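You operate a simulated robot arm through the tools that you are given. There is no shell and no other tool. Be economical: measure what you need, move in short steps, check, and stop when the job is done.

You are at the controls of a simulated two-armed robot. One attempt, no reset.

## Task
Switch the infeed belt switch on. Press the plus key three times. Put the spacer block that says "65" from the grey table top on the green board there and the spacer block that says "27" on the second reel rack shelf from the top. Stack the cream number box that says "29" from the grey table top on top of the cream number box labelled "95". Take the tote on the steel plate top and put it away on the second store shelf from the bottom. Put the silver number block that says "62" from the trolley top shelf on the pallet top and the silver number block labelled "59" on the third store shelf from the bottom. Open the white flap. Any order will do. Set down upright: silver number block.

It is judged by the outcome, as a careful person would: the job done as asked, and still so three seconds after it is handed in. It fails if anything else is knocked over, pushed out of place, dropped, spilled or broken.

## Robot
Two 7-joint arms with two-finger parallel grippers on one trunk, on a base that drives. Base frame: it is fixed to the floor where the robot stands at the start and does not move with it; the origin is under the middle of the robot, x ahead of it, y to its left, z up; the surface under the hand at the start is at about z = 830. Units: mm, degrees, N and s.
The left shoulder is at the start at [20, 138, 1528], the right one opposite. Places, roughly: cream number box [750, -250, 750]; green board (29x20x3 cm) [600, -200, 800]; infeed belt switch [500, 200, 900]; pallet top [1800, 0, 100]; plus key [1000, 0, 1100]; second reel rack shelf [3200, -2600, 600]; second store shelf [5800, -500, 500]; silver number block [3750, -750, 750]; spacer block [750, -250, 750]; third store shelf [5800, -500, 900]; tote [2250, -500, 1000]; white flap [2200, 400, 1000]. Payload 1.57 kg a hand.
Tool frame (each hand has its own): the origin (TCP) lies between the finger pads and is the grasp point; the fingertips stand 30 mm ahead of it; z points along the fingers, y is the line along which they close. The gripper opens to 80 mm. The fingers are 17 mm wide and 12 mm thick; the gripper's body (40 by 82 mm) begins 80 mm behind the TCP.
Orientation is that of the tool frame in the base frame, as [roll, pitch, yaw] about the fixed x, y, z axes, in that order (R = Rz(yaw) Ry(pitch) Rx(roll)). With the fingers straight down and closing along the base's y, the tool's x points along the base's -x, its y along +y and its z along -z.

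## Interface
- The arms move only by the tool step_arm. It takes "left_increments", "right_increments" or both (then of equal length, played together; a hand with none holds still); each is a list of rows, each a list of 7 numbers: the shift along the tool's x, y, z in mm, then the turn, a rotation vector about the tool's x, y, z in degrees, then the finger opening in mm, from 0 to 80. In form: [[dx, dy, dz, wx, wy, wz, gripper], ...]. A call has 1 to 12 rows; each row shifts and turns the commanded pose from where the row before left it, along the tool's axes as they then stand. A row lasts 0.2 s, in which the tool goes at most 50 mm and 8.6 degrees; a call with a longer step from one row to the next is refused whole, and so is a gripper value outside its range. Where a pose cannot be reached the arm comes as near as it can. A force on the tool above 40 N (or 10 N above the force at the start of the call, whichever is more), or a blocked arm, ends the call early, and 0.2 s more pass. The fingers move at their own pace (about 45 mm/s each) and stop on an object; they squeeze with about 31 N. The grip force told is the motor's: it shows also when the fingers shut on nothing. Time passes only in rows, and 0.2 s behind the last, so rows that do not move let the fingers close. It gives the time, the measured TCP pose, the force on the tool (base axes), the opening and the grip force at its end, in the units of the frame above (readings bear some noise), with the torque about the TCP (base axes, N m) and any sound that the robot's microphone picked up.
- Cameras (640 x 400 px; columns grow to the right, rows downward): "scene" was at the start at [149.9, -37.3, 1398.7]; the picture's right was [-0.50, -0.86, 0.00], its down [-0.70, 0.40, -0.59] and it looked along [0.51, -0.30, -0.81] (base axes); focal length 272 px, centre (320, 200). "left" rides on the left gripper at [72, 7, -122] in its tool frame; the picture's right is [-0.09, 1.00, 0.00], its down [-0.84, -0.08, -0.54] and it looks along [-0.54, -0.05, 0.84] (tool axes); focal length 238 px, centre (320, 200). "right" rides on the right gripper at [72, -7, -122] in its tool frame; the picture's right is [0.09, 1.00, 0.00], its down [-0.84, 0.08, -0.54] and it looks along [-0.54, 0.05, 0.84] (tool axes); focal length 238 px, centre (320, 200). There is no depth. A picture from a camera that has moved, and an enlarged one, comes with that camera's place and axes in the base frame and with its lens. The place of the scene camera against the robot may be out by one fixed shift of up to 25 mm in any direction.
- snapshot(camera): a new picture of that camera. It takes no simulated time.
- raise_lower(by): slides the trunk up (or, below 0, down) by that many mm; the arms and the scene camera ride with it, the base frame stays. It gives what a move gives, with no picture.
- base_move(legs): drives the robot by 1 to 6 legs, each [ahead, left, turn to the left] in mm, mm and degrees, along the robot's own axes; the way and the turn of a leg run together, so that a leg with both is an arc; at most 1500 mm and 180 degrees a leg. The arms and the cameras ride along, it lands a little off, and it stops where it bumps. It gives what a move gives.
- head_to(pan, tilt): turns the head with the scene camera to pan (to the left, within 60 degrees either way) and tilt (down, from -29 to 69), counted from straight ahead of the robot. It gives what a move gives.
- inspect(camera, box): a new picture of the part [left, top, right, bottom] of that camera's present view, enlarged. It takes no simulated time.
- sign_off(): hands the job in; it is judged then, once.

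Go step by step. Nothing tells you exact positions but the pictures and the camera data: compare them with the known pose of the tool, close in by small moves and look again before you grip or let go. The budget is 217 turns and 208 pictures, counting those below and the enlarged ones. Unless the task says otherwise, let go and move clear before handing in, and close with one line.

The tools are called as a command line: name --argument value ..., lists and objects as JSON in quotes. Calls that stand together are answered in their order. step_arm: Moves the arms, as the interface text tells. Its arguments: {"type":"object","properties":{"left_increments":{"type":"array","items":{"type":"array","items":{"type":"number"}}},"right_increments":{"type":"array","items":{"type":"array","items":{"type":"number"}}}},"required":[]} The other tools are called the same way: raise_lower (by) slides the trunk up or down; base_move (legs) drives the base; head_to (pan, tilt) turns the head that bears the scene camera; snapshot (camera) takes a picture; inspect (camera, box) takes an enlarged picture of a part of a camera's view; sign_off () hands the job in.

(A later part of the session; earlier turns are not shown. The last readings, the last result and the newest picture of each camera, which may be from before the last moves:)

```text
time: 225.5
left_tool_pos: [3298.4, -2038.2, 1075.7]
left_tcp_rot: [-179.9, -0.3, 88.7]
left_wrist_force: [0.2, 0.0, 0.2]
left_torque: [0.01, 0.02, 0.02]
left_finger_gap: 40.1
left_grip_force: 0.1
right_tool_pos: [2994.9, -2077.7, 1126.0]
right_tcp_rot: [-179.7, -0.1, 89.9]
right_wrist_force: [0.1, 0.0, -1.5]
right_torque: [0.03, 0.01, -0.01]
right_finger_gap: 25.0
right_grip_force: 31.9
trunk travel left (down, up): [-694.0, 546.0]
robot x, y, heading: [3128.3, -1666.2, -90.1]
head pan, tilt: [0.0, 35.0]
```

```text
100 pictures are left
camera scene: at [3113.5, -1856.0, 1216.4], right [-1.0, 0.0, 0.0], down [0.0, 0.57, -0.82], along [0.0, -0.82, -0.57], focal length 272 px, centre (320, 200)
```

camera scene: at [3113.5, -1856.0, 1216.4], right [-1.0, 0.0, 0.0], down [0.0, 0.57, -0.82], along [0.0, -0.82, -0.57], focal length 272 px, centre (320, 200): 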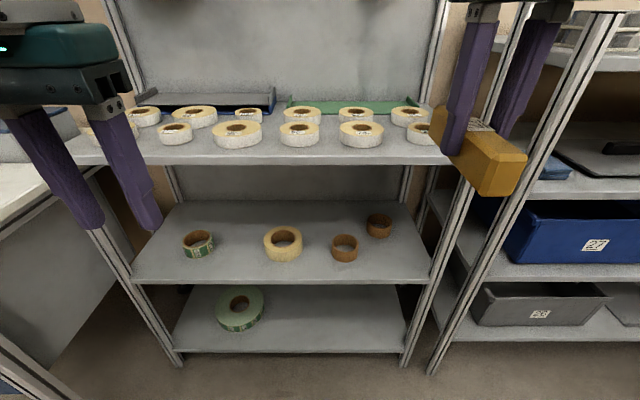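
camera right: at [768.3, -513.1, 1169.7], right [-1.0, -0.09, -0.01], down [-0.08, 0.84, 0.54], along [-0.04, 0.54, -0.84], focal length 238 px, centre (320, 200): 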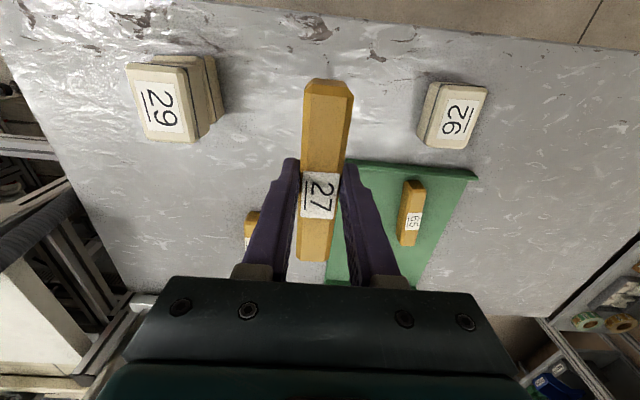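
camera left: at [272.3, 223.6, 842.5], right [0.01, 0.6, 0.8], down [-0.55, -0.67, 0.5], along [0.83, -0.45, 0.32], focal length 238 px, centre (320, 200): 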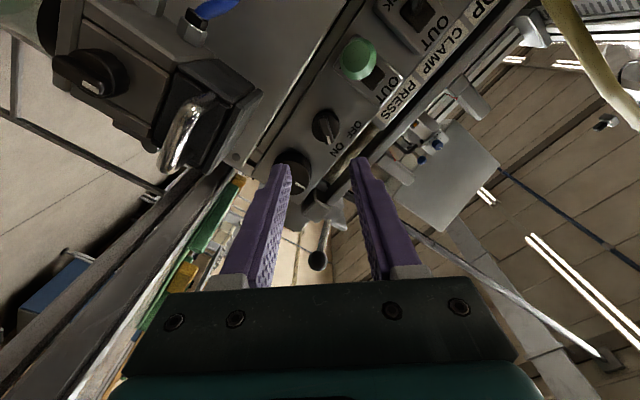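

The second shelf has a free front area at x≈2880. I'll tuck the left hand, lower the trunk so the forearm can enter level, and shift sideways.

step_arm --left_increments '[[40, 0, 0, 0, 0, 0, 40], [40, 0, 0, 0, 0, 0, 40], [40, 0, 0, 0, 0, 0, 40], [40, 0, 0, 0, 0, 0, 40]]'

raise_lower --by -470

base_move --legs '[[200, -115, 0]]'

head_to --pan -15 --tilt 20

snapshot --camera "scene"

snapshot --camera "right"

```text
time: 226.5
left_tool_pos: [3301.8, -1877.8, 1076.1]
left_tcp_rot: [-179.9, -0.3, 88.8]
left_wrist_force: [0.1, -0.2, -0.6]
left_torque: [-0.01, -0.02, 0.01]
left_finger_gap: 40.2
left_grip_force: 0.1
right_tool_pos: [2995.9, -2078.2, 1126.7]
right_tcp_rot: [-179.7, -0.1, 89.8]
right_wrist_force: [0.1, 0.6, -1.1]
right_torque: [0.03, -0.04, -0.01]
right_finger_gap: 25.2
right_grip_force: 30.6
trunk travel left (down, up): [-694.0, 546.0]
robot x, y, heading: [3128.7, -1667.3, -90.2]
head pan, tilt: [0.0, 35.0]
```

```text
refused: -470 is not a number from -400 to 400
```

```text
time: 228.2
left_tool_pos: [3187.8, -2078.8, 1076.3]
left_tcp_rot: [-179.9, -0.1, 89.0]
left_wrist_force: [0.1, -0.4, 0.4]
left_torque: [0.0, 0.05, 0.01]
left_finger_gap: 39.9
left_grip_force: 0.2
right_tool_pos: [2882.4, -2276.9, 1126.7]
right_tcp_rot: [-179.8, 0.0, 90.0]
right_wrist_force: [0.3, 0.1, -1.1]
right_torque: [0.01, 0.01, 0.0]
right_finger_gap: 25.3
right_grip_force: 30.9
trunk travel left (down, up): [-694.0, 546.0]
robot x, y, heading: [3012.1, -1864.3, -90.2]
head pan, tilt: [0.0, 35.0]
```

```text
time: 229.0
left_tool_pos: [3187.5, -2078.8, 1076.3]
left_tcp_rot: [-179.9, -0.2, 88.9]
left_wrist_force: [1.1, 0.3, -0.2]
left_torque: [0.05, -0.03, 0.01]
left_finger_gap: 40.1
left_grip_force: 0.0
right_tool_pos: [2881.2, -2276.6, 1127.3]
right_tcp_rot: [-179.7, -0.1, 89.9]
right_wrist_force: [0.2, -0.7, -0.9]
right_torque: [0.0, 0.02, 0.01]
right_finger_gap: 25.1
right_grip_force: 31.0
trunk travel left (down, up): [-694.0, 546.0]
robot x, y, heading: [3015.7, -1867.5, -89.8]
head pan, tilt: [-15.0, 20.0]
```

```text
99 pictures are left
camera scene: at [2975.5, -2057.0, 1240.2], right [-0.97, 0.26, 0.0], down [0.09, 0.33, -0.94], along [-0.24, -0.91, -0.34], focal length 272 px, centre (320, 200)
```

scene: 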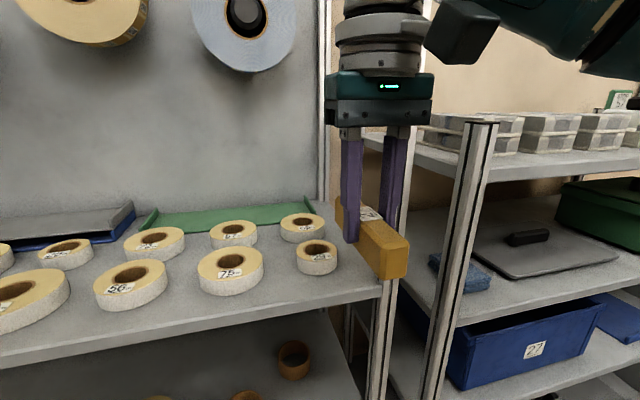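

```text
98 pictures are left
camera right: at [2874.3, -2204.1, 1248.6], right [1.0, 0.09, -0.01], down [0.08, -0.84, 0.54], along [0.04, -0.54, -0.84], focal length 238 px, centre (320, 200)
```

right: 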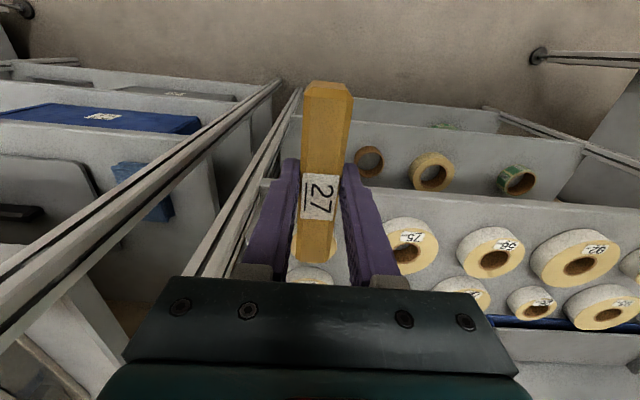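

Hand is outside the rack; lowering the trunk in two steps.

raise_lower --by -240

snapshot --camera "right"

raise_lower --by -230

head_to --pan -15 --tilt 10

snapshot --camera "scene"

snapshot --camera "right"

```text
time: 231.5
left_tool_pos: [3187.1, -2077.3, 835.7]
left_tcp_rot: [-180.0, -0.2, 89.0]
left_wrist_force: [-0.3, -0.1, -1.0]
left_torque: [0.0, 0.02, 0.0]
left_finger_gap: 39.9
left_grip_force: 0.0
right_tool_pos: [2881.0, -2276.6, 886.6]
right_tcp_rot: [-179.7, -0.1, 89.8]
right_wrist_force: [0.0, 0.0, -0.7]
right_torque: [-0.01, -0.02, 0.01]
right_finger_gap: 25.0
right_grip_force: 30.9
trunk travel left (down, up): [-454.0, 786.0]
robot x, y, heading: [3014.7, -1866.6, -90.1]
head pan, tilt: [-15.0, 20.0]
```

```text
97 pictures are left
camera right: at [2874.3, -2204.2, 1008.6], right [1.0, 0.09, -0.01], down [0.08, -0.84, 0.54], along [0.04, -0.54, -0.84], focal length 238 px, centre (320, 200)
```

right: 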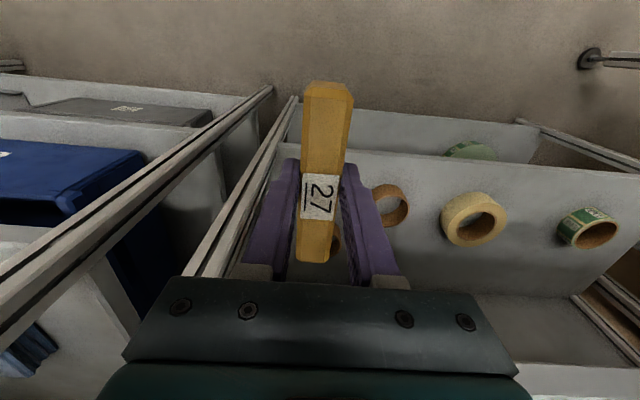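

```text
time: 233.9
left_tool_pos: [3188.2, -2078.3, 605.3]
left_tcp_rot: [-180.0, -0.2, 88.9]
left_wrist_force: [-0.2, 0.0, 0.2]
left_torque: [0.0, 0.04, 0.0]
left_finger_gap: 40.0
left_grip_force: 0.1
right_tool_pos: [2880.4, -2276.3, 655.7]
right_tcp_rot: [-179.7, -0.1, 89.9]
right_wrist_force: [0.1, -0.3, -1.6]
right_torque: [0.01, 0.03, 0.04]
right_finger_gap: 25.0
right_grip_force: 31.3
trunk travel left (down, up): [-224.0, 1016.0]
robot x, y, heading: [3018.0, -1869.1, -90.2]
head pan, tilt: [-15.0, 20.0]
```

```text
time: 234.6
left_tool_pos: [3187.7, -2078.0, 607.6]
left_tcp_rot: [-179.9, -0.2, 88.9]
left_wrist_force: [-0.2, -0.3, 1.0]
left_torque: [0.03, -0.02, 0.02]
left_finger_gap: 39.8
left_grip_force: 0.0
right_tool_pos: [2881.5, -2278.1, 655.4]
right_tcp_rot: [-179.7, -0.1, 89.9]
right_wrist_force: [0.4, 0.1, -1.1]
right_torque: [0.03, -0.02, -0.02]
right_finger_gap: 25.5
right_grip_force: 30.7
trunk travel left (down, up): [-224.0, 1016.0]
robot x, y, heading: [3013.5, -1868.3, -90.0]
head pan, tilt: [-15.0, 10.0]
```

```text
96 pictures are left
camera scene: at [2975.5, -2056.8, 786.5], right [-0.97, 0.26, 0.0], down [0.05, 0.17, -0.98], along [-0.25, -0.95, -0.17], focal length 272 px, centre (320, 200)
```

scene: 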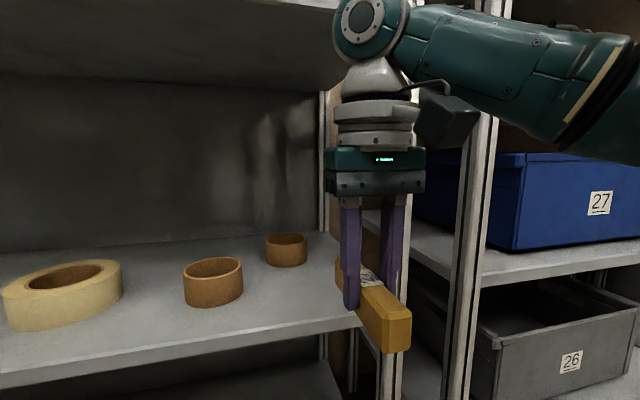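

```text
95 pictures are left
camera right: at [2874.3, -2204.1, 778.6], right [1.0, 0.09, -0.01], down [0.08, -0.84, 0.54], along [0.04, -0.54, -0.84], focal length 238 px, centre (320, 200)
```

right: 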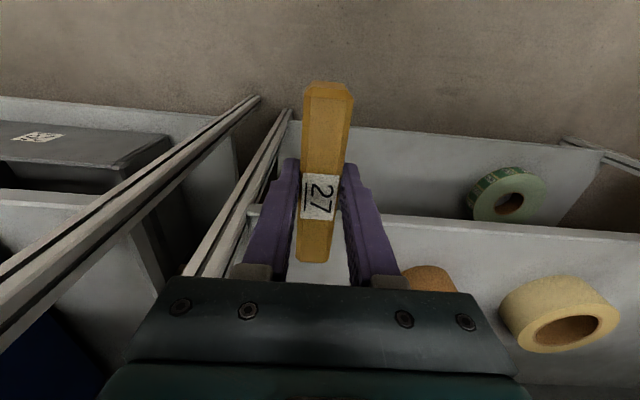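

Shelf z≈528, front edge y≈-2384. At this x the forearm would meet the rack's upright when going in, so I'll use the free gap at x≈3365 instead.

base_move --legs '[[0, 290, 0]]'

step_arm --right_increments '[[0, 39, 0, 0, 0, 0, 10], [0, 39, 0, 0, 0, 0, 10], [0, 39, 0, 0, 0, 0, 10], [0, 39, 0, 0, 0, 0, 10], [0, 39, 0, 0, 0, 0, 10]]'

raise_lower --by -58

snapshot --camera "right"

head_to --pan 0 --tilt 10

snapshot --camera "scene"

```text
time: 236.6
left_tool_pos: [3477.4, -2075.8, 606.3]
left_tcp_rot: [-179.9, -0.2, 88.9]
left_wrist_force: [-0.1, -0.6, 0.3]
left_torque: [-0.04, 0.0, 0.02]
left_finger_gap: 39.9
left_grip_force: 0.1
right_tool_pos: [3169.7, -2275.8, 657.3]
right_tcp_rot: [-179.7, -0.1, 90.0]
right_wrist_force: [-0.7, -0.1, -1.5]
right_torque: [-0.01, -0.02, 0.0]
right_finger_gap: 25.2
right_grip_force: 30.9
trunk travel left (down, up): [-224.0, 1016.0]
robot x, y, heading: [3297.4, -1868.6, -89.8]
head pan, tilt: [-15.0, 10.0]
```

```text
time: 237.8
left_tool_pos: [3477.3, -2077.0, 605.7]
left_tcp_rot: [-180.0, -0.1, 88.9]
left_wrist_force: [0.0, 0.1, 0.6]
left_torque: [0.01, 0.0, -0.04]
left_finger_gap: 40.1
left_grip_force: 0.0
right_tool_pos: [3352.4, -2270.1, 655.1]
right_tcp_rot: [-179.7, 0.1, 90.1]
right_wrist_force: [-0.2, 0.0, -1.1]
right_torque: [0.04, -0.01, 0.03]
right_finger_gap: 25.2
right_grip_force: 31.4
right hand out of reach, approached as far as the arm can: row 5
trunk travel left (down, up): [-224.0, 1016.0]
robot x, y, heading: [3302.8, -1867.0, -89.8]
head pan, tilt: [-15.0, 10.0]
```

```text
time: 238.8
left_tool_pos: [3477.5, -2076.1, 546.8]
left_tcp_rot: [-180.0, -0.2, 88.9]
left_wrist_force: [0.5, 0.4, 0.0]
left_torque: [-0.02, -0.01, 0.01]
left_finger_gap: 40.1
left_grip_force: 0.1
right_tool_pos: [3352.2, -2269.8, 597.5]
right_tcp_rot: [-179.7, -0.1, 90.0]
right_wrist_force: [0.2, -0.4, -0.9]
right_torque: [0.0, 0.01, 0.04]
right_finger_gap: 25.0
right_grip_force: 31.6
trunk travel left (down, up): [-166.0, 1074.0]
robot x, y, heading: [3302.9, -1870.8, -89.9]
head pan, tilt: [-15.0, 10.0]
```

```text
94 pictures are left
camera right: at [3345.4, -2197.2, 719.9], right [1.0, 0.09, -0.01], down [0.08, -0.84, 0.54], along [0.05, -0.54, -0.84], focal length 238 px, centre (320, 200)
```

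right: 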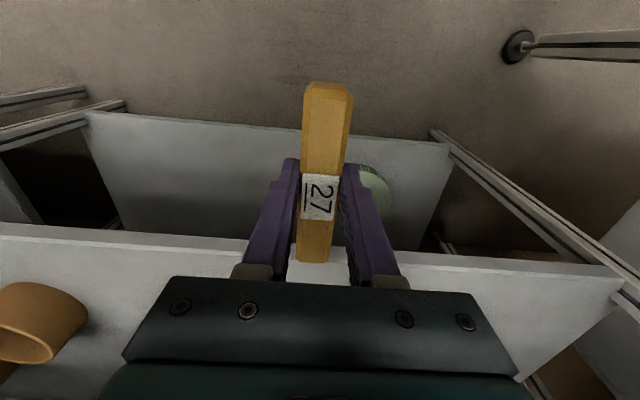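

```text
time: 239.6
left_tool_pos: [3477.5, -2076.3, 547.0]
left_tcp_rot: [-179.9, -0.2, 88.9]
left_wrist_force: [1.1, 0.5, 0.9]
left_torque: [0.02, 0.01, -0.05]
left_finger_gap: 40.4
left_grip_force: 0.1
right_tool_pos: [3352.3, -2270.5, 597.3]
right_tcp_rot: [-179.7, -0.1, 90.0]
right_wrist_force: [0.4, 0.0, -1.1]
right_torque: [0.02, 0.03, -0.02]
right_finger_gap: 25.2
right_grip_force: 30.2
trunk travel left (down, up): [-166.0, 1074.0]
robot x, y, heading: [3299.6, -1866.8, -89.8]
head pan, tilt: [0.0, 10.0]
```

```text
93 pictures are left
camera scene: at [3288.8, -2059.7, 728.5], right [-1.0, 0.0, 0.0], down [0.0, 0.17, -0.98], along [0.0, -0.98, -0.17], focal length 272 px, centre (320, 200)
```

scene: 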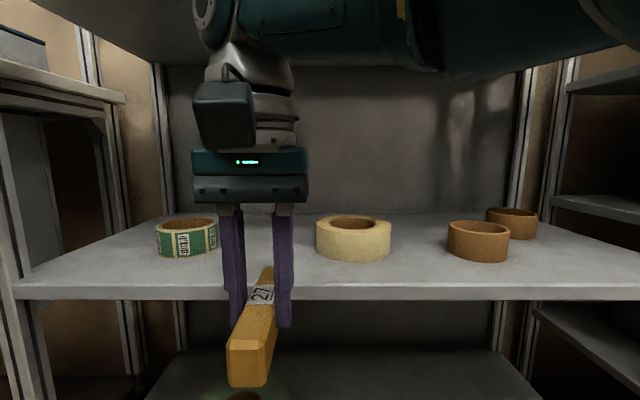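

Block is between the tapes' gap and ~28 mm above the shelf. Lowering 14 mm, then driving in gently, checking midway.

raise_lower --by -14

base_move --legs '[[90, 0, 0]]'

snapshot --camera "scene"

snapshot --camera "right"

```text
time: 240.2
left_tool_pos: [3477.8, -2077.1, 534.3]
left_tcp_rot: [-179.9, -0.2, 88.9]
left_wrist_force: [0.4, -0.5, -0.2]
left_torque: [-0.03, 0.01, -0.02]
left_finger_gap: 40.1
left_grip_force: 0.1
right_tool_pos: [3351.2, -2270.5, 583.4]
right_tcp_rot: [-179.6, -0.1, 90.0]
right_wrist_force: [-0.2, 0.5, -0.7]
right_torque: [0.04, -0.02, -0.01]
right_finger_gap: 25.1
right_grip_force: 31.0
trunk travel left (down, up): [-152.0, 1088.0]
robot x, y, heading: [3302.6, -1865.9, -90.0]
head pan, tilt: [0.0, 10.0]
```

```text
time: 241.3
left_tool_pos: [3478.0, -2165.0, 534.1]
left_tcp_rot: [-179.9, -0.4, 89.1]
left_wrist_force: [-0.8, -0.2, -0.9]
left_torque: [0.0, 0.0, 0.01]
left_finger_gap: 40.1
left_grip_force: 0.1
right_tool_pos: [3354.0, -2357.6, 582.5]
right_tcp_rot: [-179.7, -0.1, 90.0]
right_wrist_force: [2.2, 7.3, -3.3]
right_torque: [0.23, -0.05, 0.06]
right_finger_gap: 25.3
right_grip_force: 31.1
trunk travel left (down, up): [-152.0, 1088.0]
robot x, y, heading: [3304.5, -1959.3, -90.1]
head pan, tilt: [0.0, 10.0]
```

```text
92 pictures are left
camera scene: at [3289.4, -2147.5, 714.1], right [-1.0, 0.0, 0.0], down [0.0, 0.18, -0.98], along [0.0, -0.98, -0.18], focal length 272 px, centre (320, 200)
```

scene: 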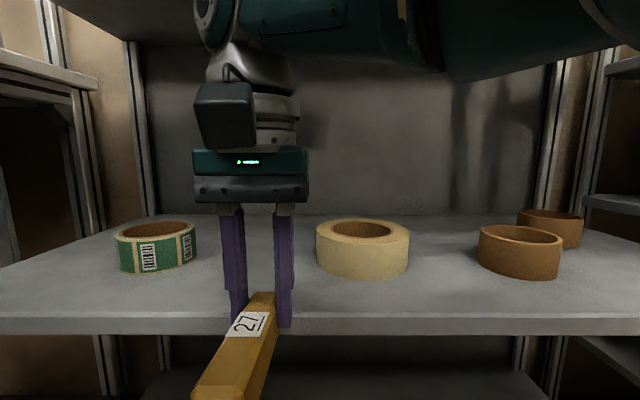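

```text
91 pictures are left
camera right: at [3345.6, -2285.2, 705.1], right [1.0, 0.09, -0.01], down [0.08, -0.84, 0.54], along [0.05, -0.54, -0.84], focal length 238 px, centre (320, 200)
```

right: 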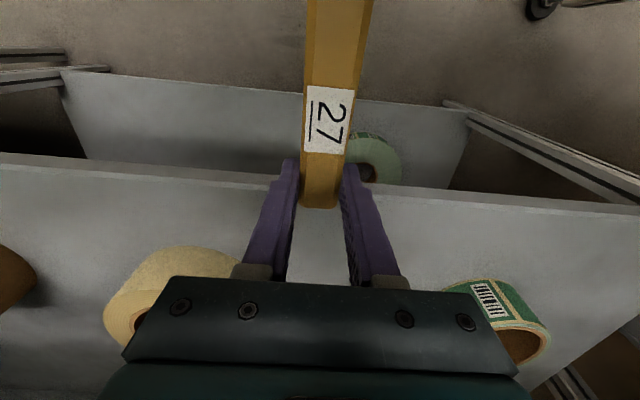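

The block nudged the shelf's front edge and slid ~38 mm in the grip; the shelf top must be nearer z≈548. Backing off, raising, and checking clearance above.

base_move --legs '[[-60, 0, 0]]'

raise_lower --by 30

head_to --pan 0 --tilt -20

snapshot --camera "scene"

snapshot --camera "right"

```text
time: 242.3
left_tool_pos: [3476.9, -2109.0, 534.0]
left_tcp_rot: [-179.9, -0.1, 88.9]
left_wrist_force: [0.1, 0.0, 0.0]
left_torque: [0.02, 0.0, -0.02]
left_finger_gap: 40.1
left_grip_force: 0.0
right_tool_pos: [3351.3, -2302.3, 582.9]
right_tcp_rot: [-179.7, 0.1, 90.0]
right_wrist_force: [0.1, 0.9, -1.4]
right_torque: [-0.03, 0.01, -0.01]
right_finger_gap: 25.3
right_grip_force: 30.8
trunk travel left (down, up): [-152.0, 1088.0]
robot x, y, heading: [3301.2, -1901.3, -89.9]
head pan, tilt: [0.0, 10.0]
```

```text
time: 243.0
left_tool_pos: [3476.8, -2106.8, 563.1]
left_tcp_rot: [-179.8, -0.2, 89.0]
left_wrist_force: [0.7, -0.1, 0.5]
left_torque: [0.03, 0.01, -0.01]
left_finger_gap: 40.0
left_grip_force: 0.1
right_tool_pos: [3351.3, -2300.8, 613.8]
right_tcp_rot: [-179.7, 0.0, 90.0]
right_wrist_force: [0.4, 0.7, -0.6]
right_torque: [-0.04, 0.01, 0.0]
right_finger_gap: 25.2
right_grip_force: 31.1
trunk travel left (down, up): [-182.0, 1058.0]
robot x, y, heading: [3305.1, -1894.3, -89.8]
head pan, tilt: [0.0, 10.0]
```

```text
time: 244.0
left_tool_pos: [3477.8, -2106.1, 563.2]
left_tcp_rot: [-179.8, -0.2, 89.1]
left_wrist_force: [0.0, -0.4, -0.2]
left_torque: [0.0, 0.0, 0.01]
left_finger_gap: 40.1
left_grip_force: 0.1
right_tool_pos: [3353.3, -2300.9, 613.2]
right_tcp_rot: [-179.8, 0.0, 90.0]
right_wrist_force: [-0.9, 0.4, -0.7]
right_torque: [-0.02, 0.01, -0.04]
right_finger_gap: 25.1
right_grip_force: 30.8
trunk travel left (down, up): [-182.0, 1058.0]
robot x, y, heading: [3303.1, -1899.0, -89.7]
head pan, tilt: [0.0, -20.0]
```

```text
90 pictures are left
camera scene: at [3288.9, -2073.4, 789.7], right [-1.0, 0.0, 0.0], down [0.0, -0.34, -0.94], along [0.0, -0.94, 0.34], focal length 272 px, centre (320, 200)
```

scene: 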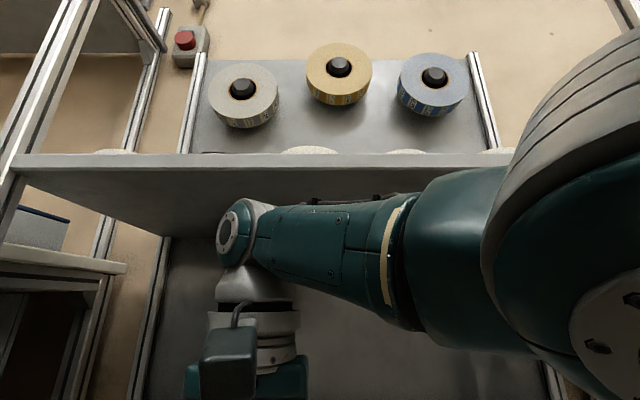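

```text
89 pictures are left
camera right: at [3345.2, -2227.9, 735.8], right [1.0, 0.09, -0.01], down [0.08, -0.84, 0.54], along [0.04, -0.54, -0.84], focal length 238 px, centre (320, 200)
```

right: 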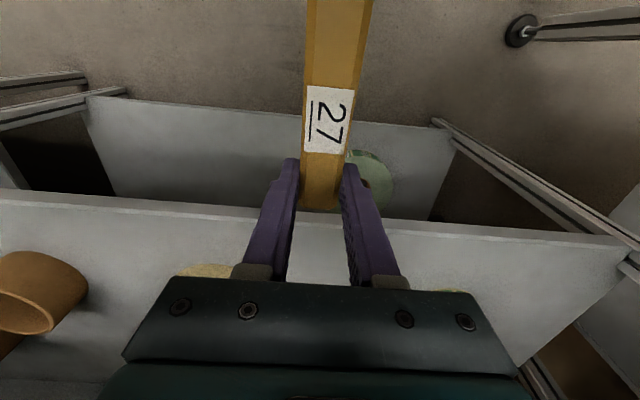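

Upper shelf underside ≈930, wrist top ≈870: clearance fine. Driving in 185 mm at this height.

base_move --legs '[[100, 0, 0], [85, 0, 0]]'

head_to --pan 0 --tilt 15

snapshot --camera "scene"

snapshot --camera "right"

```text
time: 245.8
left_tool_pos: [3476.5, -2291.9, 564.4]
left_tcp_rot: [-179.9, -0.1, 88.8]
left_wrist_force: [-0.7, -0.5, -0.5]
left_torque: [0.03, -0.01, 0.02]
left_finger_gap: 39.9
left_grip_force: 0.0
right_tool_pos: [3351.0, -2484.7, 612.5]
right_tcp_rot: [-179.7, 0.0, 89.9]
right_wrist_force: [0.0, -0.9, -0.9]
right_torque: [-0.06, 0.03, 0.03]
right_finger_gap: 25.4
right_grip_force: 30.9
trunk travel left (down, up): [-182.0, 1058.0]
robot x, y, heading: [3303.6, -2080.6, -90.0]
head pan, tilt: [0.0, -20.0]
```

```text
time: 246.8
left_tool_pos: [3476.2, -2291.5, 564.9]
left_tcp_rot: [-179.9, -0.1, 89.0]
left_wrist_force: [0.8, -0.1, 1.4]
left_torque: [0.0, -0.01, -0.02]
left_finger_gap: 39.9
left_grip_force: 0.2
right_tool_pos: [3350.7, -2483.9, 614.3]
right_tcp_rot: [-179.7, 0.0, 89.9]
right_wrist_force: [-0.2, 0.5, 0.0]
right_torque: [-0.04, -0.02, 0.0]
right_finger_gap: 25.2
right_grip_force: 31.2
trunk travel left (down, up): [-182.0, 1058.0]
robot x, y, heading: [3301.7, -2076.2, -89.5]
head pan, tilt: [0.0, 15.0]
```

```text
88 pictures are left
camera scene: at [3288.8, -2274.4, 736.5], right [-1.0, 0.0, 0.0], down [0.0, 0.26, -0.97], along [0.0, -0.97, -0.26], focal length 272 px, centre (320, 200)
```

scene: 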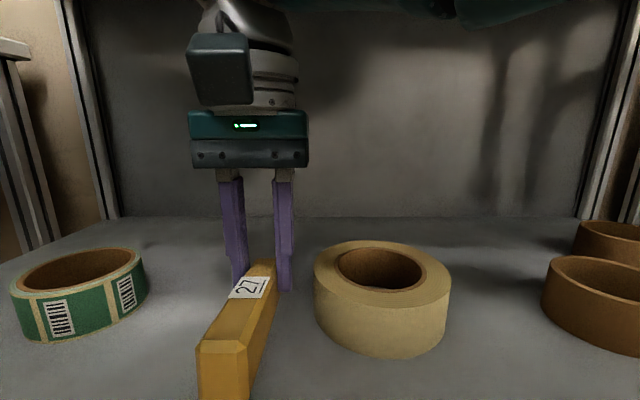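

```text
87 pictures are left
camera right: at [3344.9, -2411.6, 735.9], right [1.0, 0.09, -0.01], down [0.08, -0.84, 0.54], along [0.04, -0.54, -0.84], focal length 238 px, centre (320, 200)
```

right: 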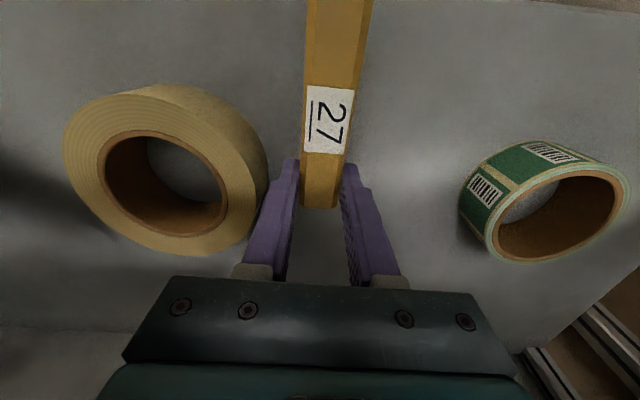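

The cream tape is close on one side; shifting 28 mm toward the green tape, then lowering to contact.

step_arm --right_increments '[[0, 14, 0, 0, 0, 0, 10], [0, 14, 0, 0, 0, 0, 10], [0, 0, 8, 0, 0, 0, 10], [0, 0, 5, 0, 0, 0, 10], [0, 0, 4, 0, 0, 0, 10]]'

```text
time: 248.0
left_tool_pos: [3477.1, -2291.1, 564.4]
left_tcp_rot: [-179.8, -0.2, 88.9]
left_wrist_force: [0.5, 0.6, -0.3]
left_torque: [0.01, -0.01, 0.0]
left_finger_gap: 39.8
left_grip_force: 0.0
right_tool_pos: [3351.2, -2484.9, 596.0]
right_tcp_rot: [-179.7, 0.1, 89.9]
right_wrist_force: [-0.1, 0.2, -1.1]
right_torque: [-0.07, 0.0, -0.02]
right_finger_gap: 25.1
right_grip_force: 30.6
right hand out of reach, approached as far as the arm can: row 1, 2
trunk travel left (down, up): [-182.0, 1058.0]
robot x, y, heading: [3302.9, -2076.8, -89.6]
head pan, tilt: [0.0, 15.0]
```

base_move --legs '[[0, 28, 0]]'

step_arm --right_increments '[[0, 0, 4, 0, 0, 0, 10], [0, 0, 3, 0, 0, 0, 10], [0, 0, 3, 0, 0, 0, 10], [0, 0, 0, 0, 0, 0, 10]]'

snapshot --camera "scene"

```text
time: 248.8
left_tool_pos: [3501.3, -2291.3, 564.0]
left_tcp_rot: [-179.8, -0.2, 88.9]
left_wrist_force: [-0.2, 0.7, 0.1]
left_torque: [0.0, -0.03, 0.0]
left_finger_gap: 39.7
left_grip_force: 0.0
right_tool_pos: [3375.9, -2483.9, 595.7]
right_tcp_rot: [-179.4, 0.1, 89.9]
right_wrist_force: [-0.8, -0.3, -1.3]
right_torque: [-0.07, 0.02, -0.03]
right_finger_gap: 25.2
right_grip_force: 31.7
trunk travel left (down, up): [-182.0, 1058.0]
robot x, y, heading: [3329.0, -2079.4, -90.2]
head pan, tilt: [0.0, 15.0]
```

```text
time: 249.8
left_tool_pos: [3505.3, -2292.7, 564.9]
left_tcp_rot: [-180.0, -0.1, 88.8]
left_wrist_force: [0.1, -0.8, -0.3]
left_torque: [0.02, -0.03, 0.02]
left_finger_gap: 39.9
left_grip_force: 0.0
right_tool_pos: [3379.7, -2486.7, 586.8]
right_tcp_rot: [-179.8, 0.2, 90.0]
right_wrist_force: [3.3, 5.2, 24.3]
right_torque: [-0.35, -0.15, 0.05]
right_finger_gap: 25.1
right_grip_force: 31.0
trunk travel left (down, up): [-182.0, 1058.0]
robot x, y, heading: [3330.3, -2082.5, -90.0]
head pan, tilt: [0.0, 15.0]
```

```text
86 pictures are left
camera scene: at [3317.3, -2275.4, 736.7], right [-1.0, 0.0, 0.0], down [0.0, 0.26, -0.97], along [0.0, -0.97, -0.26], focal length 272 px, centre (320, 200)
```

scene: 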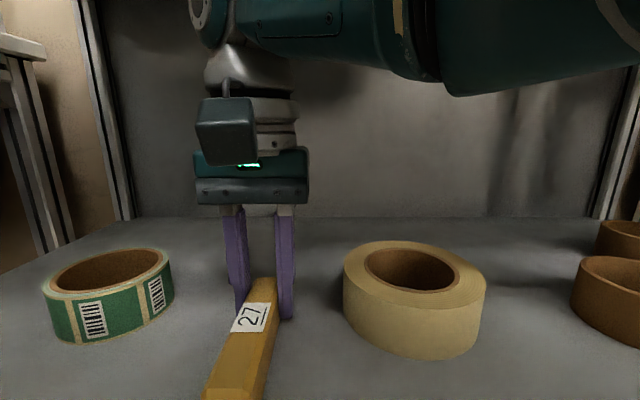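

Contact found. I'd like it ~25 mm deeper: lift slightly, go in, set down, release.

step_arm --right_increments '[[0, 0, -5, 0, 0, 0, 10], [0, 0, 0, 0, 0, 0, 10]]'

base_move --legs '[[27, 0, 0]]'

step_arm --right_increments '[[0, 0, 3, 0, 0, 0, 10], [0, 0, 1, 0, 0, 0, 10], [0, 0, 0, 0, 0, 0, 50], [0, 0, 0, 0, 0, 0, 50], [0, 0, -10, 0, 0, 0, 50], [0, 0, -15, 0, 0, 0, 50]]'

snapshot --camera "scene"

snapshot --camera "right"

```text
time: 250.4
left_tool_pos: [3504.2, -2291.8, 564.3]
left_tcp_rot: [-179.9, -0.2, 88.8]
left_wrist_force: [-0.4, -0.7, -0.5]
left_torque: [-0.05, -0.01, 0.01]
left_finger_gap: 39.9
left_grip_force: 0.1
right_tool_pos: [3378.3, -2485.1, 591.1]
right_tcp_rot: [-179.5, -0.1, 89.8]
right_wrist_force: [0.2, -0.4, -1.3]
right_torque: [-0.06, 0.0, 0.0]
right_finger_gap: 25.1
right_grip_force: 32.0
trunk travel left (down, up): [-182.0, 1058.0]
robot x, y, heading: [3328.6, -2082.6, -90.1]
head pan, tilt: [0.0, 15.0]
```

```text
time: 251.3
left_tool_pos: [3504.0, -2303.6, 561.6]
left_tcp_rot: [-180.0, -0.7, 88.7]
left_wrist_force: [-0.4, 0.2, -0.1]
left_torque: [0.03, -0.02, -0.02]
left_finger_gap: 40.1
left_grip_force: 0.0
right_tool_pos: [3377.0, -2499.0, 588.3]
right_tcp_rot: [-179.5, -0.6, 89.8]
right_wrist_force: [0.5, -1.1, -0.9]
right_torque: [-0.03, -0.01, 0.02]
right_finger_gap: 25.6
right_grip_force: 31.2
trunk travel left (down, up): [-182.0, 1058.0]
robot x, y, heading: [3332.4, -2106.3, -89.8]
head pan, tilt: [0.0, 15.0]
```

```text
time: 252.7
left_tool_pos: [3503.6, -2304.7, 563.4]
left_tcp_rot: [-179.9, -0.8, 88.8]
left_wrist_force: [0.0, -0.8, -0.4]
left_torque: [-0.04, -0.02, -0.06]
left_finger_gap: 39.9
left_grip_force: 0.0
right_tool_pos: [3378.5, -2499.5, 608.2]
right_tcp_rot: [-179.7, -0.6, 89.9]
right_wrist_force: [-1.0, -0.4, -0.6]
right_torque: [-0.02, -0.01, 0.02]
right_finger_gap: 49.7
right_grip_force: 0.0
trunk travel left (down, up): [-182.0, 1058.0]
robot x, y, heading: [3331.8, -2103.5, -90.1]
head pan, tilt: [0.0, 15.0]
```

```text
85 pictures are left
camera scene: at [3316.1, -2289.1, 734.7], right [-1.0, 0.0, 0.0], down [0.0, 0.27, -0.96], along [0.0, -0.96, -0.27], focal length 272 px, centre (320, 200)
```

scene: 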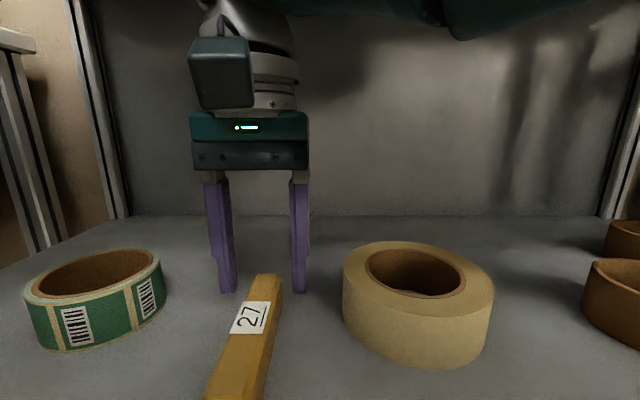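

```text
84 pictures are left
camera right: at [3371.9, -2426.9, 731.2], right [1.0, 0.09, -0.01], down [0.08, -0.84, 0.53], along [0.04, -0.53, -0.85], focal length 238 px, centre (320, 200)
```

right: 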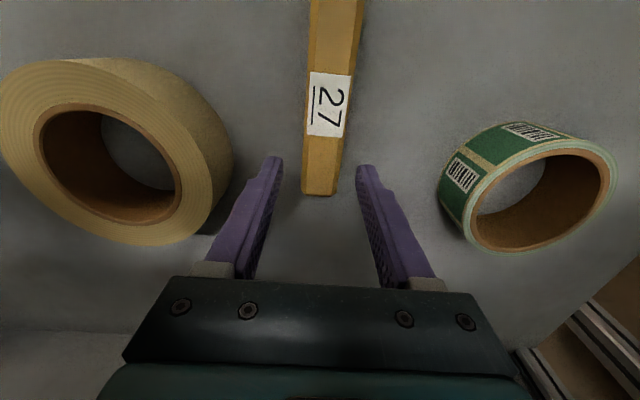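

Released; block rests fully on the shelf. Raising a little and backing straight out.

step_arm --right_increments '[[0, 0, -12, 0, 0, 0, 50], [0, 0, -10, 0, 0, 0, 50]]'

base_move --legs '[[-400, 0, 0]]'

snapshot --camera "scene"

```text
time: 253.3
left_tool_pos: [3505.2, -2303.4, 561.8]
left_tcp_rot: [-179.8, -0.8, 88.7]
left_wrist_force: [-0.3, 0.1, 0.0]
left_torque: [0.0, 0.01, 0.0]
left_finger_gap: 40.0
left_grip_force: 0.3
right_tool_pos: [3378.7, -2498.6, 629.6]
right_tcp_rot: [-179.7, -0.6, 89.8]
right_wrist_force: [0.3, 0.4, -0.1]
right_torque: [0.02, 0.0, 0.03]
right_finger_gap: 49.9
right_grip_force: 0.1
trunk travel left (down, up): [-182.0, 1058.0]
robot x, y, heading: [3328.4, -2108.0, -89.7]
head pan, tilt: [0.0, 15.0]
```

```text
time: 255.8
left_tool_pos: [3503.9, -1916.5, 563.5]
left_tcp_rot: [-179.9, -0.2, 88.6]
left_wrist_force: [-0.1, -0.4, 0.0]
left_torque: [0.0, 0.0, 0.01]
left_finger_gap: 39.9
left_grip_force: 0.0
right_tool_pos: [3378.5, -2109.3, 634.7]
right_tcp_rot: [-179.6, 0.1, 89.6]
right_wrist_force: [0.3, -0.2, 0.1]
right_torque: [0.02, 0.0, 0.01]
right_finger_gap: 49.8
right_grip_force: 0.0
trunk travel left (down, up): [-182.0, 1058.0]
robot x, y, heading: [3331.1, -1701.1, -90.4]
head pan, tilt: [0.0, 15.0]
```

```text
83 pictures are left
camera scene: at [3316.2, -1898.4, 736.5], right [-1.0, 0.0, 0.0], down [0.0, 0.26, -0.97], along [0.0, -0.97, -0.26], focal length 272 px, centre (320, 200)
```

scene: 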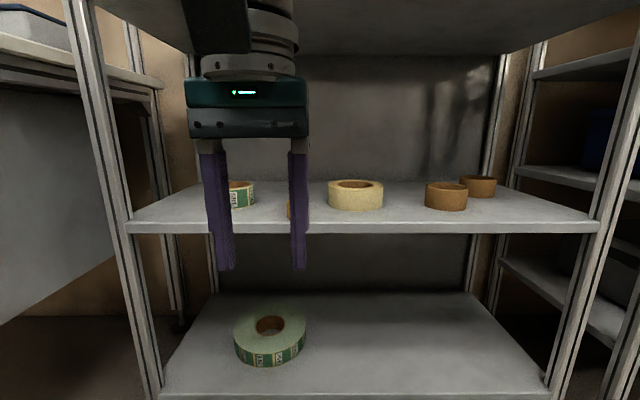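

"27" is placed. Raising the trunk and turning to the trolley.

raise_lower --by 400

base_move --legs '[[-150, 0, 0], [0, 0, 180], [0, -300, 0]]'

head_to --pan 0 --tilt 30

snapshot --camera "scene"

```text
time: 259.6
left_tool_pos: [3504.4, -1916.6, 963.8]
left_tcp_rot: [-179.8, -0.3, 88.6]
left_wrist_force: [0.1, 0.7, 0.7]
left_torque: [0.03, 0.01, -0.01]
left_finger_gap: 40.0
left_grip_force: 0.0
right_tool_pos: [3377.8, -2110.8, 1034.3]
right_tcp_rot: [-179.6, 0.0, 89.5]
right_wrist_force: [0.2, -0.3, -1.3]
right_torque: [0.01, 0.01, 0.01]
right_finger_gap: 50.1
right_grip_force: 0.1
trunk travel left (down, up): [-582.0, 658.0]
robot x, y, heading: [3333.0, -1706.6, -90.2]
head pan, tilt: [0.0, 15.0]
```

```text
time: 270.0
left_tool_pos: [3453.1, -1342.6, 963.0]
left_tcp_rot: [-180.0, -0.1, -90.7]
left_wrist_force: [0.5, -0.4, -0.1]
left_torque: [0.04, 0.0, 0.0]
left_finger_gap: 40.2
left_grip_force: 0.1
right_tool_pos: [3577.3, -1149.2, 1033.6]
right_tcp_rot: [-179.6, 0.0, -89.7]
right_wrist_force: [0.5, 0.5, 0.2]
right_torque: [0.02, -0.01, 0.0]
right_finger_gap: 49.9
right_grip_force: 0.1
trunk travel left (down, up): [-582.0, 658.0]
robot x, y, heading: [3630.1, -1551.8, 90.4]
head pan, tilt: [0.0, 15.0]
```

```text
time: 270.7
left_tool_pos: [3452.3, -1341.9, 963.0]
left_tcp_rot: [-179.9, -0.1, -90.7]
left_wrist_force: [0.4, 1.0, 0.1]
left_torque: [0.01, 0.03, 0.01]
left_finger_gap: 40.0
left_grip_force: 0.1
right_tool_pos: [3576.7, -1148.3, 1033.5]
right_tcp_rot: [-179.5, 0.0, -90.0]
right_wrist_force: [0.2, 0.4, 0.0]
right_torque: [-0.01, -0.02, -0.02]
right_finger_gap: 49.8
right_grip_force: 0.2
trunk travel left (down, up): [-582.0, 658.0]
robot x, y, heading: [3627.7, -1550.6, 90.2]
head pan, tilt: [0.0, 30.0]
```

```text
82 pictures are left
camera scene: at [3613.8, -1362.6, 1112.3], right [1.0, 0.01, 0.0], down [0.0, -0.5, -0.87], along [0.0, 0.87, -0.5], focal length 272 px, centre (320, 200)
```

scene: 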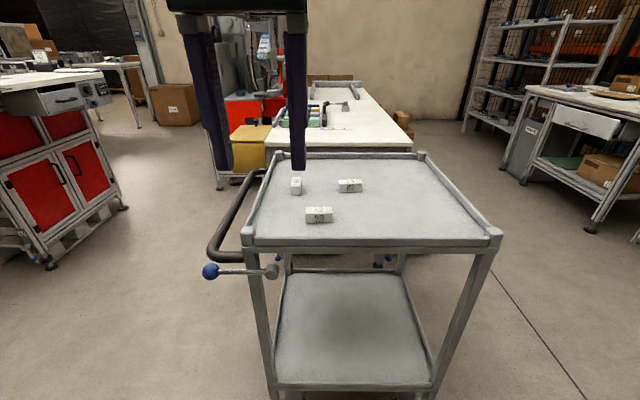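

inspect --camera "scene" --box '[270, 160, 390, 240]'

```text
5.00 times, centred on (330, 200) of scene
camera zoom: at [3613.8, -1362.6, 1112.3], right [1.0, 0.01, 0.0], down [0.0, -0.5, -0.87], along [0.0, 0.87, -0.5], focal length 1360 px, centre (270, 200)
```

zoom: 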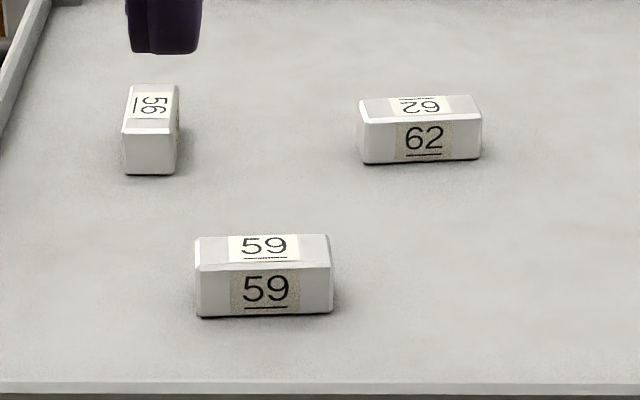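

Blocks identified: "59" nearest, "62" to the right, "56" far left. Approaching the trolley and turning the wrists (right to yaw 180, left to yaw 0).

base_move --legs '[[345, -25, -0.3]]'

step_arm --right_increments '[[0, -15, 0, 0, 0, 8.2, 70], [0, -15, 0, 0, 0, 8.2, 70], [0, 0, 0, 0, 0, 8.2, 70], [0, 0, 0, 0, 0, 8.2, 70], [0, 0, 0, 0, 0, 8.2, 70], [0, 0, 0, 0, 0, 8.2, 70], [0, 0, 0, 0, 0, 8.2, 70], [0, 0, 0, 0, 0, 8.2, 70], [0, 0, 0, 0, 0, 8.2, 70], [0, 0, 0, 0, 0, 8.2, 70], [0, 0, 0, 0, 0, 8, 70]]'

snapshot --camera "right"

snapshot --camera "scene"

```text
time: 273.0
left_tool_pos: [3476.9, -999.0, 964.6]
left_tcp_rot: [-179.9, -0.3, -91.2]
left_wrist_force: [0.6, 0.6, -1.2]
left_torque: [0.0, 0.01, 0.03]
left_finger_gap: 40.0
left_grip_force: 0.1
right_tool_pos: [3603.5, -805.0, 1034.7]
right_tcp_rot: [-179.6, 0.0, -90.1]
right_wrist_force: [-0.3, 0.3, -0.6]
right_torque: [0.0, 0.02, -0.03]
right_finger_gap: 50.1
right_grip_force: 0.1
trunk travel left (down, up): [-582.0, 658.0]
robot x, y, heading: [3650.8, -1209.4, 89.9]
head pan, tilt: [0.0, 30.0]
```

```text
time: 275.4
left_tool_pos: [3477.4, -998.8, 963.8]
left_tcp_rot: [-179.9, -0.2, -91.1]
left_wrist_force: [-0.3, -0.1, -0.3]
left_torque: [0.01, -0.01, -0.01]
left_finger_gap: 40.0
left_grip_force: 0.1
right_tool_pos: [3634.2, -807.1, 1034.5]
right_tcp_rot: [-179.9, 0.5, 179.7]
right_wrist_force: [-0.2, 0.3, -0.1]
right_torque: [0.04, -0.02, 0.05]
right_finger_gap: 70.1
right_grip_force: 0.0
trunk travel left (down, up): [-582.0, 658.0]
robot x, y, heading: [3652.8, -1208.9, 90.1]
head pan, tilt: [0.0, 30.0]
```

```text
80 pictures are left
camera right: at [3560.0, -813.0, 1156.3], right [-0.09, 1.0, 0.0], down [0.83, 0.07, 0.55], along [0.55, 0.05, -0.84], focal length 238 px, centre (320, 200)
```

right: 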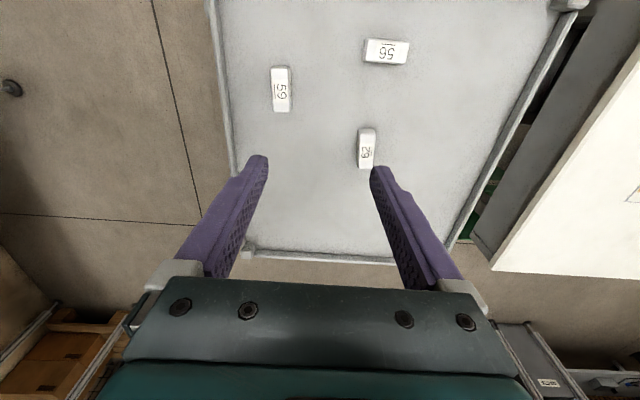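

```text
79 pictures are left
camera scene: at [3639.2, -1019.5, 1112.2], right [1.0, 0.0, 0.0], down [0.0, -0.5, -0.87], along [0.0, 0.87, -0.5], focal length 272 px, centre (320, 200)
```

scene: 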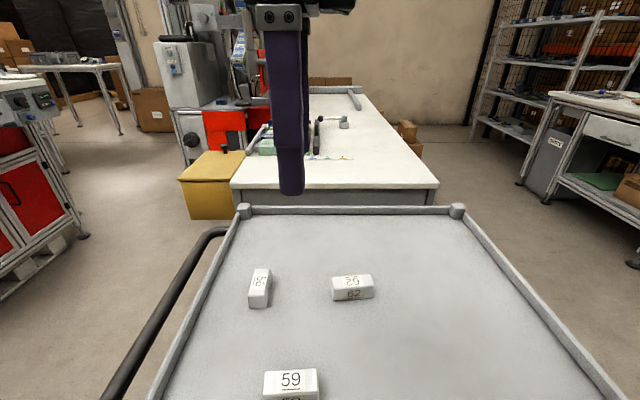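

Trolley top ≈770; "62" at (3690,-728), "59" at (3617,-862). Moving forward 70 mm, then right hand over "62".

base_move --legs '[[70, 0, 0]]'

step_arm --right_increments '[[-28, 5, 0, 0, 0, 0, 70], [-28, 5, 0, 0, 0, 0, 70]]'

raise_lower --by -110

snapshot --camera "right"

```text
time: 276.4
left_tool_pos: [3477.3, -929.6, 964.3]
left_tcp_rot: [-179.9, -0.2, -91.2]
left_wrist_force: [0.1, 0.0, 0.0]
left_torque: [-0.05, -0.01, -0.01]
left_finger_gap: 40.0
left_grip_force: 0.0
right_tool_pos: [3633.7, -738.6, 1033.7]
right_tcp_rot: [-180.0, 0.4, 179.8]
right_wrist_force: [0.1, -0.6, 0.2]
right_torque: [0.02, 0.01, 0.0]
right_finger_gap: 70.2
right_grip_force: 0.2
trunk travel left (down, up): [-582.0, 658.0]
robot x, y, heading: [3653.6, -1137.0, 89.8]
head pan, tilt: [0.0, 30.0]
```

```text
time: 277.0
left_tool_pos: [3479.7, -929.5, 963.8]
left_tcp_rot: [-179.9, -0.1, -91.3]
left_wrist_force: [0.3, -0.6, -0.7]
left_torque: [-0.03, 0.0, -0.03]
left_finger_gap: 40.1
left_grip_force: 0.1
right_tool_pos: [3690.5, -728.9, 1034.0]
right_tcp_rot: [179.9, 0.5, 179.7]
right_wrist_force: [0.5, 0.0, 0.1]
right_torque: [0.01, 0.03, 0.01]
right_finger_gap: 69.9
right_grip_force: 0.0
trunk travel left (down, up): [-582.0, 658.0]
robot x, y, heading: [3651.0, -1139.7, 89.8]
head pan, tilt: [0.0, 30.0]
```

```text
time: 278.4
left_tool_pos: [3479.1, -930.2, 854.4]
left_tcp_rot: [-179.9, -0.2, -91.2]
left_wrist_force: [1.3, -1.5, -0.3]
left_torque: [-0.01, 0.0, 0.01]
left_finger_gap: 40.1
left_grip_force: 0.0
right_tool_pos: [3689.8, -728.9, 923.7]
right_tcp_rot: [179.9, 0.4, 179.8]
right_wrist_force: [0.1, 0.1, 0.3]
right_torque: [-0.03, 0.02, 0.01]
right_finger_gap: 70.1
right_grip_force: 0.0
trunk travel left (down, up): [-472.0, 768.0]
robot x, y, heading: [3653.5, -1142.4, 89.7]
head pan, tilt: [0.0, 30.0]
```

```text
78 pictures are left
camera right: at [3616.4, -734.6, 1046.7], right [-0.09, 1.0, 0.0], down [0.83, 0.07, 0.55], along [0.55, 0.05, -0.84], focal length 238 px, centre (320, 200)
```

right: 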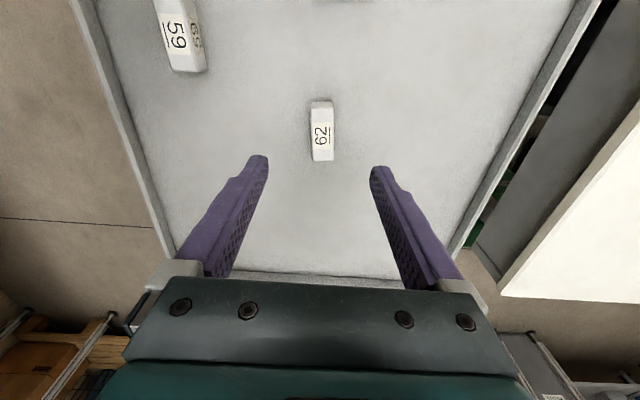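

Aligning over "62" and descending; raising the left hand meanwhile.

step_arm --right_increments '[[-4, 3, 0, 0, 0, -4, 60], [0, 0, 40, 0, 0, 0, 60], [0, 0, 38, 0, 0, 0, 60]]' --left_increments '[[0, 0, -30, 0, 0, 0, 40], [0, 0, -30, 0, 0, 0, 40], [0, 0, -20, 0, 0, 0, 40]]'

snapshot --camera "right"

snapshot --camera "scene"

```text
time: 279.2
left_tool_pos: [3477.8, -932.8, 930.4]
left_tcp_rot: [179.7, -1.3, -91.4]
left_wrist_force: [0.1, 0.2, 0.2]
left_torque: [-0.03, 0.01, -0.01]
left_finger_gap: 39.8
left_grip_force: 0.0
right_tool_pos: [3693.7, -726.6, 846.7]
right_tcp_rot: [180.0, 0.5, -176.2]
right_wrist_force: [-0.4, 0.0, -0.3]
right_torque: [-0.05, 0.0, 0.01]
right_finger_gap: 59.9
right_grip_force: 0.0
trunk travel left (down, up): [-472.0, 768.0]
robot x, y, heading: [3651.0, -1142.8, 89.7]
head pan, tilt: [0.0, 30.0]
```

```text
77 pictures are left
camera right: at [3621.6, -736.5, 968.7], right [-0.16, 0.99, 0.0], down [0.83, 0.13, 0.55], along [0.54, 0.09, -0.84], focal length 238 px, centre (320, 200)
```

right: 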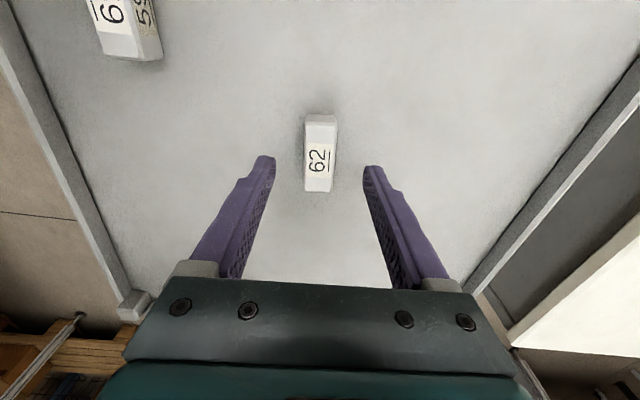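

```text
76 pictures are left
camera scene: at [3639.2, -950.7, 1002.2], right [1.0, 0.0, 0.0], down [0.0, -0.5, -0.87], along [0.0, 0.87, -0.5], focal length 272 px, centre (320, 200)
```

scene: 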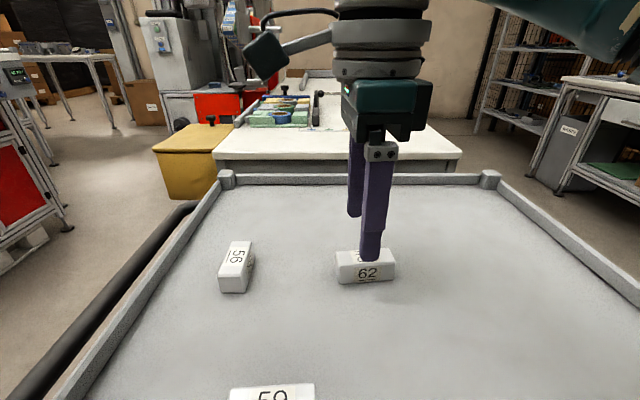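

step_arm --right_increments '[[0, 0, 20, 0, 0, 0, 60], [0, 0, 12, 0, 0, 0, 60], [0, 0, 8, 0, 0, 0, 60], [0, 0, 0, 0, 0, 0, 10], [0, 0, 0, 0, 0, 0, 10], [0, 0, 0, 0, 0, 0, 10], [0, 0, 0, 0, 0, 0, 10]]'

inspect --camera "scene" --box '[310, 180, 430, 300]'

```text
time: 280.8
left_tool_pos: [3477.6, -932.8, 928.8]
left_tcp_rot: [179.5, -1.5, -91.6]
left_wrist_force: [-0.6, 0.2, 0.0]
left_torque: [-0.01, -0.01, -0.04]
left_finger_gap: 39.9
left_grip_force: 0.0
right_tool_pos: [3695.1, -726.7, 807.0]
right_tcp_rot: [-180.0, 0.4, -176.1]
right_wrist_force: [0.7, 0.4, -0.8]
right_torque: [0.0, 0.05, 0.0]
right_finger_gap: 25.5
right_grip_force: 30.5
trunk travel left (down, up): [-472.0, 768.0]
robot x, y, heading: [3651.9, -1142.8, 89.7]
head pan, tilt: [0.0, 30.0]
```

```text
3.33 times, centred on (370, 240) of scene
camera zoom: at [3639.2, -950.4, 1002.2], right [1.0, 0.0, 0.0], down [0.0, -0.5, -0.87], along [0.0, 0.87, -0.5], focal length 907 px, centre (153, 67)
```

zoom: 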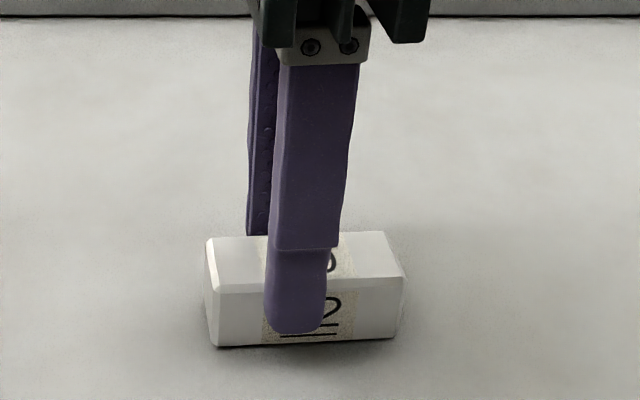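

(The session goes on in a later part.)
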